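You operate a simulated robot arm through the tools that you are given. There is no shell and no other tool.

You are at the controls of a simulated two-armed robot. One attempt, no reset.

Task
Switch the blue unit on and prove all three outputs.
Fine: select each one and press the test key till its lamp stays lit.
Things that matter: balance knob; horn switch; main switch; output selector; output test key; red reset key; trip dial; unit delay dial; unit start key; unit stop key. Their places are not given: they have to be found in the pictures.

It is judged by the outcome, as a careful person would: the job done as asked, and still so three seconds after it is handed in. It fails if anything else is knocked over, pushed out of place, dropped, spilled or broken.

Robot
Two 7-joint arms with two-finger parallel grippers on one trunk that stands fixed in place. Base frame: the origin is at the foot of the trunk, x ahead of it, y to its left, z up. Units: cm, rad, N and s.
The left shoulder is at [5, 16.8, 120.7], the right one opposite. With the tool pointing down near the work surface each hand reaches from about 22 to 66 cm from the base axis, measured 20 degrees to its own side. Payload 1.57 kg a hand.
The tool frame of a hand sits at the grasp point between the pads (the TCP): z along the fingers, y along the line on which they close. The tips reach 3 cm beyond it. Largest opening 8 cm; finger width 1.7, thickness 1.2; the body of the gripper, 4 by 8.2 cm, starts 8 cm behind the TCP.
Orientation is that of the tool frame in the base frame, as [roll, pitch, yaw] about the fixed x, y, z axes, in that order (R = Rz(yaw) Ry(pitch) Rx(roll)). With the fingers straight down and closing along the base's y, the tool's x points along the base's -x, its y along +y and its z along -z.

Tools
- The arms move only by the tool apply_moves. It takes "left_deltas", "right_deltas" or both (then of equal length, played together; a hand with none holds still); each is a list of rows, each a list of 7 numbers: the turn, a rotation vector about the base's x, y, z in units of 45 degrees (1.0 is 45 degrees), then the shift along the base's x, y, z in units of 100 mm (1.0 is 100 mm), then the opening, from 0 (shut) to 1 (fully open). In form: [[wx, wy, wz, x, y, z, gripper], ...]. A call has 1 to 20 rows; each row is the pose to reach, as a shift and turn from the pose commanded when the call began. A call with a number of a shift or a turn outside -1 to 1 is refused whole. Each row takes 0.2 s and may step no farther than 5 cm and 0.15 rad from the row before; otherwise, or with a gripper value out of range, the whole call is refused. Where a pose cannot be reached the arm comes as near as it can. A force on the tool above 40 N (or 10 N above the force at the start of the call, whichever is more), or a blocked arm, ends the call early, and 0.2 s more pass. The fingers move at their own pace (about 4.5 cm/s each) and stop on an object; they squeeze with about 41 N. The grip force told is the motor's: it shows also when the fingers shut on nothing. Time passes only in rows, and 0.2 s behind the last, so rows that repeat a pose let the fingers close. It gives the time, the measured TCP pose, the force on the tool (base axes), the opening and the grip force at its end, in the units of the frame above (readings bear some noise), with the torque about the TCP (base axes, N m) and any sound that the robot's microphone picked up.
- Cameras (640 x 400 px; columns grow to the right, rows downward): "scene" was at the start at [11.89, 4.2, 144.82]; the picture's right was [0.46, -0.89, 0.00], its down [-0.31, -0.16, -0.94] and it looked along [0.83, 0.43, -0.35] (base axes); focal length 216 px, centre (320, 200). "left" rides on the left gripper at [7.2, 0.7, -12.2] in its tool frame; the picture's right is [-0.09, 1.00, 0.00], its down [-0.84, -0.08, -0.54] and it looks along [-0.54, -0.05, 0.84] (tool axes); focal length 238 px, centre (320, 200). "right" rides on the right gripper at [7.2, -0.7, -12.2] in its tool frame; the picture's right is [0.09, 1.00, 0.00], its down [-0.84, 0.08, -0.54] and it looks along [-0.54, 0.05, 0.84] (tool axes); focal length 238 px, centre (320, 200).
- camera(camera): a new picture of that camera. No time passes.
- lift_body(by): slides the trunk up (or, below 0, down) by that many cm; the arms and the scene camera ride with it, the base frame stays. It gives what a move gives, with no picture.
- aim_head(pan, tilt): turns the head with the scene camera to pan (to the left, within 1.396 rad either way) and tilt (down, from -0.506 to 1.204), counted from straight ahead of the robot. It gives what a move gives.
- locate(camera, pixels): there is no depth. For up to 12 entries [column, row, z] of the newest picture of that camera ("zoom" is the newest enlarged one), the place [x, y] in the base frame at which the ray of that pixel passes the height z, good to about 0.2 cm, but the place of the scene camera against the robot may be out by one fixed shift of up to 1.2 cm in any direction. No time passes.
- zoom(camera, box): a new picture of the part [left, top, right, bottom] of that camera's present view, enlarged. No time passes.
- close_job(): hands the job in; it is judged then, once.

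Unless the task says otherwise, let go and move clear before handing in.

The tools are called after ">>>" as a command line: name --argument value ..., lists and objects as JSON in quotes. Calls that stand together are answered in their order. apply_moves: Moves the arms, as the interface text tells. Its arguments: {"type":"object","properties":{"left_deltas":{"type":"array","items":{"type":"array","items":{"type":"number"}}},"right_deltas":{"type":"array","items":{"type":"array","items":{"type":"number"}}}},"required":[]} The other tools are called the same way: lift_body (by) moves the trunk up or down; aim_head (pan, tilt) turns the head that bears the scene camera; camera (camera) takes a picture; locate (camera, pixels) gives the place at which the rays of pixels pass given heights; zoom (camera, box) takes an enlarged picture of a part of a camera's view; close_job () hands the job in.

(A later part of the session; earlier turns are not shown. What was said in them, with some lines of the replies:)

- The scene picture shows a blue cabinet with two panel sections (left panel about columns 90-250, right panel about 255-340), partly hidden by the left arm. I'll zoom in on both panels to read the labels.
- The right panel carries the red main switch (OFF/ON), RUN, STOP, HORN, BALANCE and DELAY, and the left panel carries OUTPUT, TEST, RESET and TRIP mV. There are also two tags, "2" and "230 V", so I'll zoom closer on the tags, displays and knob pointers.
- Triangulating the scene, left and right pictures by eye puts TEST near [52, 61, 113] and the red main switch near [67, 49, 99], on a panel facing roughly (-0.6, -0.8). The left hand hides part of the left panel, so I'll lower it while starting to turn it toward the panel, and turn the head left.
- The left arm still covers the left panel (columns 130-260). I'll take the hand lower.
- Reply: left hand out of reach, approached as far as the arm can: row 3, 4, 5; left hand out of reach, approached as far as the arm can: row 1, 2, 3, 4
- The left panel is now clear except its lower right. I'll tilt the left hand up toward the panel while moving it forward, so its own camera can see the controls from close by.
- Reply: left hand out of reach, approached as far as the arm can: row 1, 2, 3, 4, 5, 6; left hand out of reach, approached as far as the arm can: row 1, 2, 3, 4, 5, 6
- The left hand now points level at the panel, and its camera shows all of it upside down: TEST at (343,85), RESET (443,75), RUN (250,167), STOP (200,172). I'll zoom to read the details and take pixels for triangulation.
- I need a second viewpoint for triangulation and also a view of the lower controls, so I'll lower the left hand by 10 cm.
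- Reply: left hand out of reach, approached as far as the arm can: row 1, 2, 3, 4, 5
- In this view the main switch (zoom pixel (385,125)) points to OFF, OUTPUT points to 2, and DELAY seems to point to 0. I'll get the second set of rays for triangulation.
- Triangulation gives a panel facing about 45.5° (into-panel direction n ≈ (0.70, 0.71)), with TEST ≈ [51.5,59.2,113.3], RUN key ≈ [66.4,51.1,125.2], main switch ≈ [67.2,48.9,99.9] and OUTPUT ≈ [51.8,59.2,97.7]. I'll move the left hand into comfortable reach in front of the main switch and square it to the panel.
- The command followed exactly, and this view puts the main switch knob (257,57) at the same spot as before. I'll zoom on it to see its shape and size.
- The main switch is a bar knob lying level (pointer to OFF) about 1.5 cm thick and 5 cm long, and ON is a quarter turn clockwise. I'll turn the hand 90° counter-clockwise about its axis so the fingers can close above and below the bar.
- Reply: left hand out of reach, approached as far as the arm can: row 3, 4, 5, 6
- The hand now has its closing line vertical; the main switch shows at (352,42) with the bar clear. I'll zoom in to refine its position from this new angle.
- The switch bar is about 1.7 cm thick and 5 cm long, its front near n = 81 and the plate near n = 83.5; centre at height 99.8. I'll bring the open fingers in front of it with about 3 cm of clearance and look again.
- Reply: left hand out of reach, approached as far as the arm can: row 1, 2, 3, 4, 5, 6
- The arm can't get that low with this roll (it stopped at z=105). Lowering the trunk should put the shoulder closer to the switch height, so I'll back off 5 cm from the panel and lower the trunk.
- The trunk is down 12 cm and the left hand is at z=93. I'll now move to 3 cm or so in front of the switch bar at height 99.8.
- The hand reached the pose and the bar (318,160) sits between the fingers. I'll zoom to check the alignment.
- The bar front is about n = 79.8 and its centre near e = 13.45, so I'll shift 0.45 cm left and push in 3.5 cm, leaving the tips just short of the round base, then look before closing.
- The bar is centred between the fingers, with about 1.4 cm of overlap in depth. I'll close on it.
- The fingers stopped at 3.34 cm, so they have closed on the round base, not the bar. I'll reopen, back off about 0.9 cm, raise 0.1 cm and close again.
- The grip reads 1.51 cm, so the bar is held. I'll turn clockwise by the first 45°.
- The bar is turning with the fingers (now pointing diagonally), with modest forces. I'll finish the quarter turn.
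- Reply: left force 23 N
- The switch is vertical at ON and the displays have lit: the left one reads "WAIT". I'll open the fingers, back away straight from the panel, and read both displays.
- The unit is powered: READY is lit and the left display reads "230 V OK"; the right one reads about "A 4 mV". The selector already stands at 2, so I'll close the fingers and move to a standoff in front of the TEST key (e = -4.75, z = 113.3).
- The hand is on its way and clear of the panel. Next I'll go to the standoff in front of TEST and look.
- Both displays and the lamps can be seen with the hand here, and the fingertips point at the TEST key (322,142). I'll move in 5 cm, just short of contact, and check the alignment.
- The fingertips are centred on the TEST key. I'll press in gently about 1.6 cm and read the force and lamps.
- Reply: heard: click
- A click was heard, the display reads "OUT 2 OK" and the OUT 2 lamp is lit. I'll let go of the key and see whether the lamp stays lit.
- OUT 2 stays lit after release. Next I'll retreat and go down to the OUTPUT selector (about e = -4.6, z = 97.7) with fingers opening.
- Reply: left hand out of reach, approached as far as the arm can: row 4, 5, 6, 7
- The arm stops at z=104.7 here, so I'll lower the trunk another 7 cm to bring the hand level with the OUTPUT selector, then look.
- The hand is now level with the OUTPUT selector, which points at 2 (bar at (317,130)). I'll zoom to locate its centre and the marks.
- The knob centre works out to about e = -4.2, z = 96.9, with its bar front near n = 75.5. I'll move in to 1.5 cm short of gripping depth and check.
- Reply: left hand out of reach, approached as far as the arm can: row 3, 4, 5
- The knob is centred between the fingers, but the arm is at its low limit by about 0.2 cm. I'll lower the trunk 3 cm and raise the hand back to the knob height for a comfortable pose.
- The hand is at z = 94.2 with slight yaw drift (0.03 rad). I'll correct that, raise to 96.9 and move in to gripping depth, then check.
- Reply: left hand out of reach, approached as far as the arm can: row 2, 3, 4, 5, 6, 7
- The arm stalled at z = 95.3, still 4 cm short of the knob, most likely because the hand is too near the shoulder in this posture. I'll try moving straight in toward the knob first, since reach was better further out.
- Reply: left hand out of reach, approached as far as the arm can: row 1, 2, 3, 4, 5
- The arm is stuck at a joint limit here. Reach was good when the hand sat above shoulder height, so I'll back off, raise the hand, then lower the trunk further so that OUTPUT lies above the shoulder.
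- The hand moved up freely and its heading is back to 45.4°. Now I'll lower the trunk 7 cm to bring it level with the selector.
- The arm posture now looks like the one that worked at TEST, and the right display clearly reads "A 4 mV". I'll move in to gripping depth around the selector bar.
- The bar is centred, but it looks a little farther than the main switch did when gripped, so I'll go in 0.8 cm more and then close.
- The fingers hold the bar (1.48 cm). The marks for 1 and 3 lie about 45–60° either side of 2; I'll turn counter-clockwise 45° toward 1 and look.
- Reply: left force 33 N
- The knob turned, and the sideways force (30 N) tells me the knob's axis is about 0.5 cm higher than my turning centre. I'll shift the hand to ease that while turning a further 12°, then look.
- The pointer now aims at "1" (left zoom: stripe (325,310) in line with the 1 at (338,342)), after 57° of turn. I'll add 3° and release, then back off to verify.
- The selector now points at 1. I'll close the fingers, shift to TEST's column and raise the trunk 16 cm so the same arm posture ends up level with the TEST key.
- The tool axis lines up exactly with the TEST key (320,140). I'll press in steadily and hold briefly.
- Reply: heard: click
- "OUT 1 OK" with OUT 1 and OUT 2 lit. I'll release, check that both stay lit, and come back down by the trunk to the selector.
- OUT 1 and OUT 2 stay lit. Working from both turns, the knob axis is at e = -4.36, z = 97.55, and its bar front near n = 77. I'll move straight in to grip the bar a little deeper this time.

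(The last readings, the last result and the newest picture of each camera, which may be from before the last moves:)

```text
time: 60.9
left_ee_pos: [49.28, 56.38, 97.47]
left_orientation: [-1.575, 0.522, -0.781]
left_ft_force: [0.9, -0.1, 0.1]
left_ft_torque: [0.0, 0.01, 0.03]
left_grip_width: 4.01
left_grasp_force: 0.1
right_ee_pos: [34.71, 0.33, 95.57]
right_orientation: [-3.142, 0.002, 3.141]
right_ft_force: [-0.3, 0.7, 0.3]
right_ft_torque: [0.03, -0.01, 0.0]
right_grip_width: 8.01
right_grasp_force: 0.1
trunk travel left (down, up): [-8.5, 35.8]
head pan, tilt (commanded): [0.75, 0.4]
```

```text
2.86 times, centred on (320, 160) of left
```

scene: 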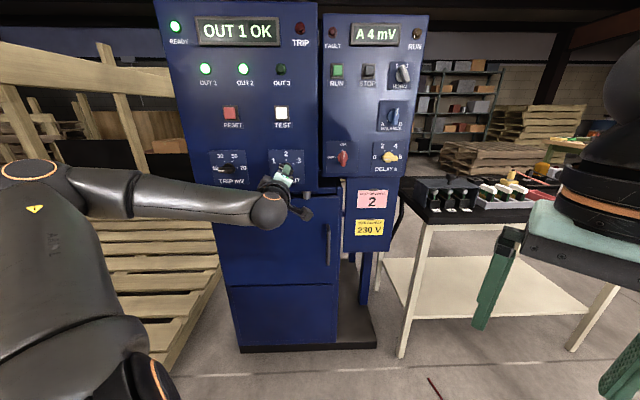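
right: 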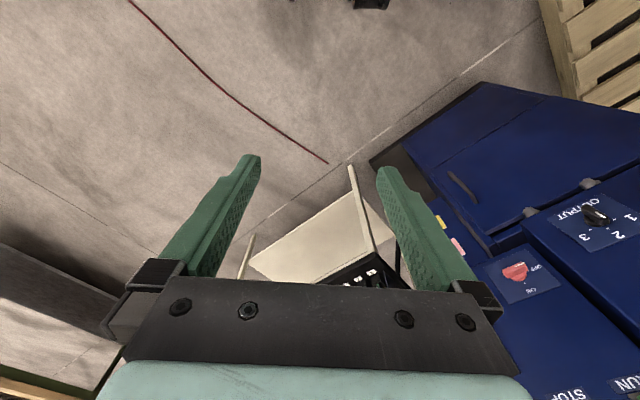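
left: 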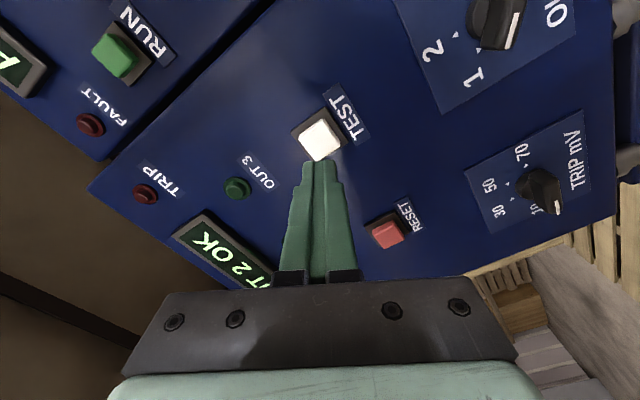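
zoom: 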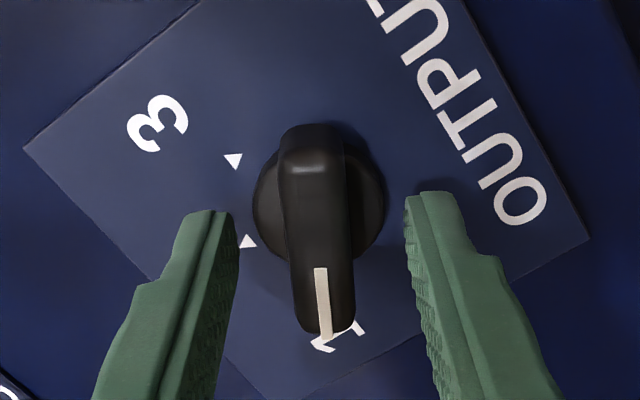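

The bar is parallel to the fingers and centred. I'll close on it.

>>> apply_moves --left_deltas '[[0, 0, 0, 0, 0, 0, 0.3], [0, 0, 0, 0, 0, 0, 0.1], [0, 0, 0, 0, 0, 0, 0], [0, 0, 0, 0, 0, 0, 0], [0, 0, 0, 0, 0, 0, 0]]'

```text
time: 62.0
left_ee_pos: [49.26, 56.33, 97.6]
left_orientation: [-1.573, 0.524, -0.778]
left_ft_force: [2.1, 1.4, 2.1]
left_ft_torque: [0.22, -0.17, -0.34]
left_grip_width: 1.48
left_grasp_force: 30.7
right_ee_pos: [34.84, 0.31, 95.5]
right_orientation: [3.141, 0.0, 3.141]
right_ft_force: [0.6, -0.2, 0.0]
right_ft_torque: [-0.04, -0.02, 0.01]
right_grip_width: 7.99
right_grasp_force: 0.1
trunk travel left (down, up): [-8.5, 35.8]
head pan, tilt (commanded): [0.75, 0.4]
```

The bar is gripped (1.48 cm) with small forces. I'll turn clockwise 60° back to position 2 first, checking the forces.

>>> apply_moves --left_deltas '[[0.117, 0.119, 0, 0, 0, 0, 0], [0.234, 0.238, 0, 0, 0, 0, 0], [0.35, 0.356, 0, 0, 0, 0, 0], [0.467, 0.475, 0, 0, 0, 0, 0], [0.584, 0.594, 0, 0, 0, 0, 0], [0.701, 0.713, 0, 0, 0, 0, 0], [0.818, 0.832, 0, 0, 0, 0, 0], [0.935, 0.951, 0, 0, 0, 0, 0]]'

>>> zoom --camera "left" --box '[200, 70, 440, 230]'

```text
time: 63.9
left_ee_pos: [49.34, 56.42, 97.46]
left_orientation: [2.368, 1.569, -3.118]
left_ft_force: [-1.5, -5.8, 3.2]
left_ft_torque: [0.62, -0.63, -0.48]
left_grip_width: 1.46
left_grasp_force: 30.9
right_ee_pos: [34.71, 0.13, 95.47]
right_orientation: [-3.141, 0.001, -3.142]
right_ft_force: [0.1, 0.4, -0.3]
right_ft_torque: [0.0, 0.0, 0.0]
right_grip_width: 8.0
right_grasp_force: 0.0
trunk travel left (down, up): [-8.5, 35.8]
head pan, tilt (commanded): [0.75, 0.4]
```

```text
2.50 times, centred on (320, 150) of left
```

zoom: 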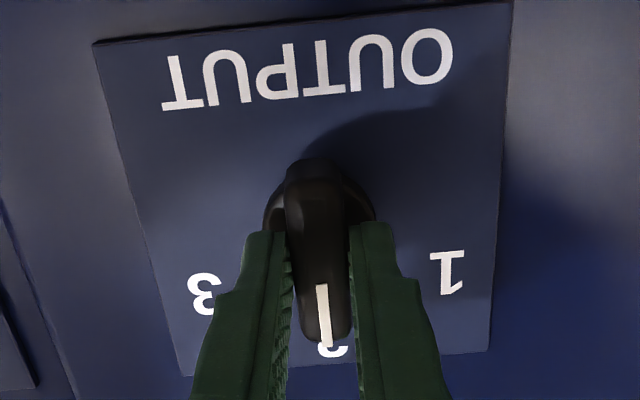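

It passed through 2 with low forces, so the turning centre is good. I'll turn on a further 60° to 3.

>>> apply_moves --left_deltas '[[0.117, 0.119, 0, 0, 0, 0, 0], [0.234, 0.238, 0, 0, 0, 0, 0], [0.35, 0.356, 0, 0, 0, 0, 0], [0.467, 0.475, 0, 0, 0, 0, 0], [0.584, 0.594, 0, 0, 0, 0, 0], [0.701, 0.713, 0, 0, 0, 0, 0], [0.818, 0.832, 0, 0, 0, 0, 0], [0.935, 0.951, 0, 0, 0, 0, 0]]'

>>> camera --camera "left"

>>> zoom --camera "scene" --box '[230, 130, 350, 220]'

```text
time: 65.7
left_ee_pos: [49.27, 56.45, 97.46]
left_orientation: [1.568, 0.52, 2.368]
left_ft_force: [5.1, -2.1, 3.2]
left_ft_torque: [-0.07, -0.15, -0.7]
left_grip_width: 1.49
left_grasp_force: 30.5
right_ee_pos: [34.79, 0.22, 95.49]
right_orientation: [3.139, 0.0, -3.141]
right_ft_force: [0.0, 0.5, 0.3]
right_ft_torque: [0.02, -0.03, -0.02]
right_grip_width: 8.01
right_grasp_force: 0.1
trunk travel left (down, up): [-8.5, 35.8]
head pan, tilt (commanded): [0.75, 0.4]
```

```text
taken
```

left: 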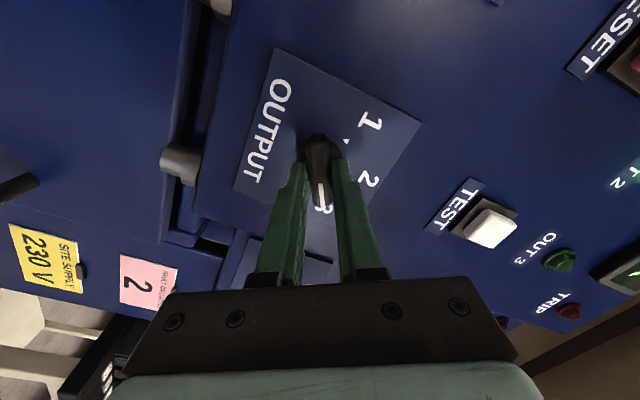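

```text
4.44 times, centred on (290, 175) of scene
```

zoom: 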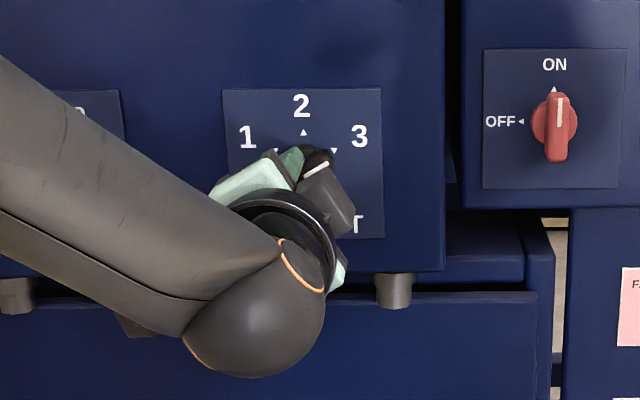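

The pointer now aims at 3. I'll release, back straight off, and check the selector before going up to TEST.

>>> apply_moves --left_deltas '[[0, 0, 0, 0, 0, 0, 0.2], [0, 0, 0, 0, 0, 0, 0.4], [0, 0, 0, 0, 0, 0, 0.5], [0, 0, 0, -0.15, -0.15, 0, 0.5], [0, 0, 0, -0.3, -0.3, 0, 0.5], [0, 0, 0, -0.407, -0.414, 0, 0.5], [0, 0, 0, -0.407, -0.414, 0, 0.5]]'

>>> zoom --camera "left" --box '[240, 60, 400, 200]'

>>> camera --camera "scene"

```text
time: 67.2
left_ee_pos: [45.24, 52.35, 97.49]
left_orientation: [1.57, 0.524, 2.366]
left_ft_force: [1.4, 0.3, 0.1]
left_ft_torque: [0.03, 0.03, -0.01]
left_grip_width: 4.02
left_grasp_force: 0.1
right_ee_pos: [34.69, 0.18, 95.53]
right_orientation: [3.14, 0.002, 3.141]
right_ft_force: [-0.4, 0.0, 0.4]
right_ft_torque: [-0.01, -0.02, -0.01]
right_grip_width: 8.02
right_grasp_force: 0.1
trunk travel left (down, up): [-8.5, 35.8]
head pan, tilt (commanded): [0.75, 0.4]
```

```text
2.86 times, centred on (320, 130) of left
```

zoom: 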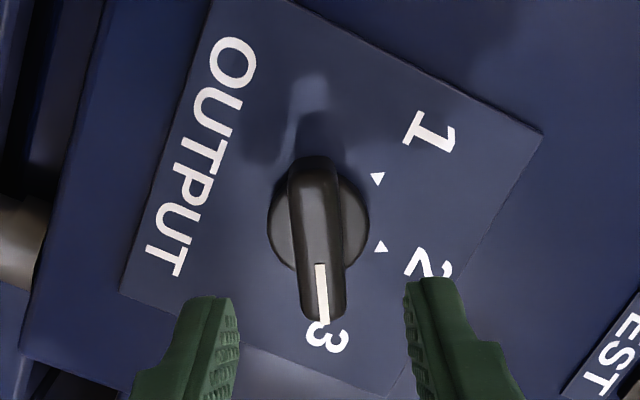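

```text
taken
```

scene: 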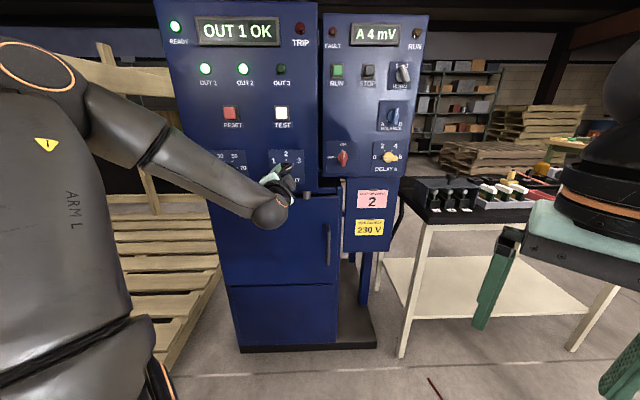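

The selector points at 3 and OUT 1 and OUT 2 are still lit. I'll close the fingers, shift to TEST's column and raise the trunk.

>>> apply_moves --left_deltas '[[0, 0, 0, -0.01, 0.01, 0, 0.3], [0, 0, 0, -0.022, 0.022, 0, 0.1], [0, 0, 0, -0.022, 0.022, 0, 0], [0, 0, 0, -0.022, 0.022, 0, 0], [0, 0, 0, -0.022, 0.022, 0, 0]]'

>>> lift_body --by 15.9

>>> camera --camera "left"

```text
time: 68.5
left_ee_pos: [44.99, 52.49, 97.48]
left_orientation: [1.569, 0.524, 2.367]
left_ft_force: [0.0, 0.4, 0.3]
left_ft_torque: [0.0, -0.02, 0.02]
left_grip_width: 0.01
left_grasp_force: 21.8
right_ee_pos: [34.83, 0.36, 95.58]
right_orientation: [3.139, 0.003, 3.14]
right_ft_force: [-0.4, -0.1, -0.2]
right_ft_torque: [0.01, 0.0, 0.04]
right_grip_width: 8.0
right_grasp_force: 0.1
trunk travel left (down, up): [-8.5, 35.8]
head pan, tilt (commanded): [0.75, 0.4]
```

```text
time: 70.3
left_ee_pos: [44.98, 52.48, 113.44]
left_orientation: [1.571, 0.524, 2.367]
left_ft_force: [-0.2, -0.5, 0.5]
left_ft_torque: [0.01, -0.01, 0.07]
left_grip_width: 0.0
left_grasp_force: 21.1
right_ee_pos: [34.63, 0.27, 111.48]
right_orientation: [3.139, 0.0, 3.141]
right_ft_force: [-0.1, 0.3, 0.1]
right_ft_torque: [-0.02, 0.01, 0.02]
right_grip_width: 7.99
right_grasp_force: 0.1
trunk travel left (down, up): [-24.4, 19.9]
head pan, tilt (commanded): [0.75, 0.4]
```

```text
taken
```

left: 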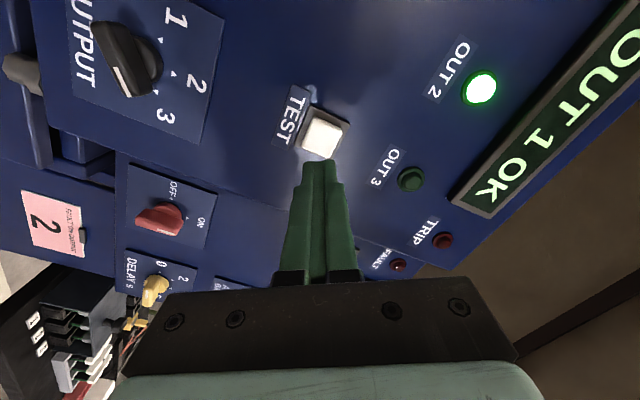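

The TEST key (321,137) lies on the tool axis again. I'll press it.

>>> apply_moves --left_deltas '[[0, 0, 0, 0.15, 0.153, 0, 0], [0, 0, 0, 0.3, 0.305, 0, 0], [0, 0, 0, 0.38, 0.387, 0, 0], [0, 0, 0, 0.42, 0.427, 0, 0], [0, 0, 0, 0.445, 0.453, 0, 0], [0, 0, 0, 0.465, 0.473, 0, 0], [0, 0, 0, 0.465, 0.473, 0, 0], [0, 0, 0, 0.465, 0.473, 0, 0]]'

>>> zoom --camera "scene" --box '[160, 60, 430, 240]'

```text
time: 72.1
left_ee_pos: [49.63, 57.34, 113.46]
left_orientation: [1.568, 0.522, 2.367]
left_ft_force: [-1.4, -4.3, -1.0]
left_ft_torque: [-0.01, 0.05, -0.05]
left_grip_width: 0.0
left_grasp_force: 21.4
right_ee_pos: [34.76, 0.34, 111.49]
right_orientation: [3.14, 0.002, 3.141]
right_ft_force: [1.0, -0.4, 0.4]
right_ft_torque: [0.0, -0.01, 0.0]
right_grip_width: 8.01
right_grasp_force: 0.1
trunk travel left (down, up): [-24.4, 19.9]
head pan, tilt (commanded): [0.75, 0.4]
heard: click
```

```text
2.22 times, centred on (295, 150) of scene
```

zoom: 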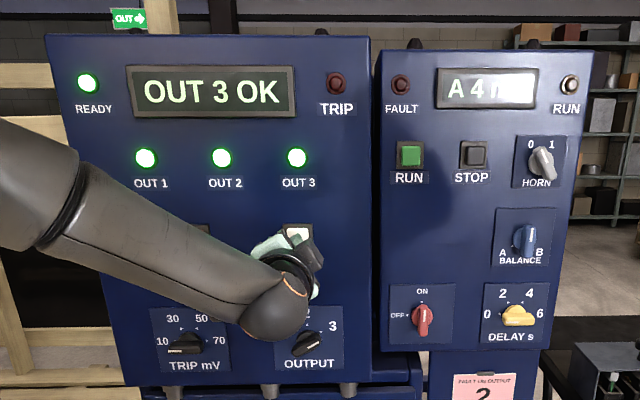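

"OUT 3 OK" and all three lamps are lit. I'll release the key, back the hand clear of the panel, and check that all lamps stay lit.

>>> apply_moves --left_deltas '[[0, 0, 0, -0.1, -0.1, 0, 0], [0, 0, 0, -0.25, -0.254, 0, 0], [0, 0, 0, -0.4, -0.407, 0, 0], [0, 0, 0, -0.55, -0.56, 0, 0], [0, 0, 0, -0.7, -0.71, 0, 0], [0, 0, 0, -0.7, -0.71, 0, 0], [0, 0, 0, -0.7, -0.71, 0, 0], [0, 0, 0, -0.7, -0.71, 0, 0], [0, 0, 0, -0.7, -0.71, 0, 0], [0, 0, 0, -0.7, -0.71, 0, 0], [0, 0, 0, -0.7, -0.71, 0, 0], [0, 0, 0, -0.7, -0.71, 0, 0], [0, 0, 0, -0.7, -0.71, 0, 0], [0, 0, 0, -0.7, -0.71, 0, 0], [0, 0, 0, -0.7, -0.71, 0, 0], [0, 0, 0, -0.7, -0.71, 0, 0]]'

>>> camera --camera "scene"

>>> zoom --camera "scene" --box '[160, 60, 430, 240]'

```text
time: 75.5
left_ee_pos: [42.7, 50.1, 113.34]
left_orientation: [1.57, 0.524, 2.368]
left_ft_force: [1.0, 0.0, -0.6]
left_ft_torque: [0.01, 0.04, -0.01]
left_grip_width: 0.01
left_grasp_force: 21.1
right_ee_pos: [34.71, 0.37, 111.51]
right_orientation: [3.14, 0.001, 3.141]
right_ft_force: [-0.5, -0.1, -0.6]
right_ft_torque: [0.0, 0.0, 0.02]
right_grip_width: 7.99
right_grasp_force: 0.2
trunk travel left (down, up): [-24.4, 19.9]
head pan, tilt (commanded): [0.75, 0.4]
```

```text
taken
```

scene: 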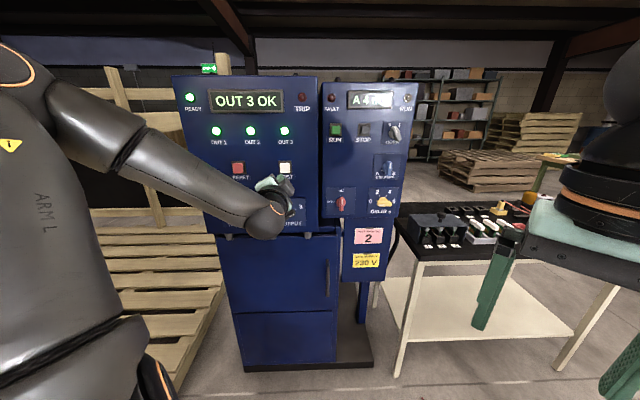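

```text
2.22 times, centred on (295, 150) of scene
```

zoom: 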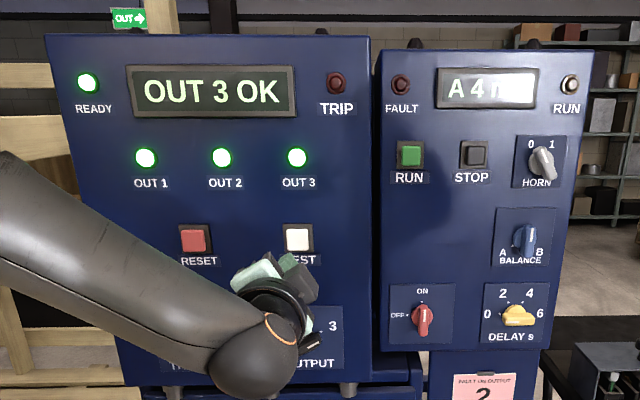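

All three lamps have stayed lit for over 3 s since release. The display reads "OUT 3 OK", READY is on, TRIP and FAULT are dark, the main switch is at ON and the hand is clear. RUN wasn't asked for and the tests didn't need it, so I'm leaving it alone and handing in.

>>> close_job

```text
The job is handed in.
```

The blue unit is on and all three outputs are proven. OUT 1, OUT 2 and OUT 3 all stayed lit for over 3 seconds after I let go of the test key, and I've handed the job in.

- **Main switch:** it is at ON. READY lit and the display showed "230 V OK" before I tested anything.
- **Outputs:** I tested 2, then 1, then 3. Each test showed "OK" on the display on the first press. The selector is now at 3.
- **Faults:** TRIP and FAULT stayed dark throughout. The "FAULT ON OUTPUT 2" tag is still on the cabinet, although output 2 tested fine.
- **Left alone:** I didn't touch RUN, STOP, RESET, the horn switch, or the balance, delay and trip dials. The tests worked without RUN, so the unit is on but not started.

On my first try at the main switch the fingers closed on its round base. I let go and gripped the bar instead, and the switch turned normally.
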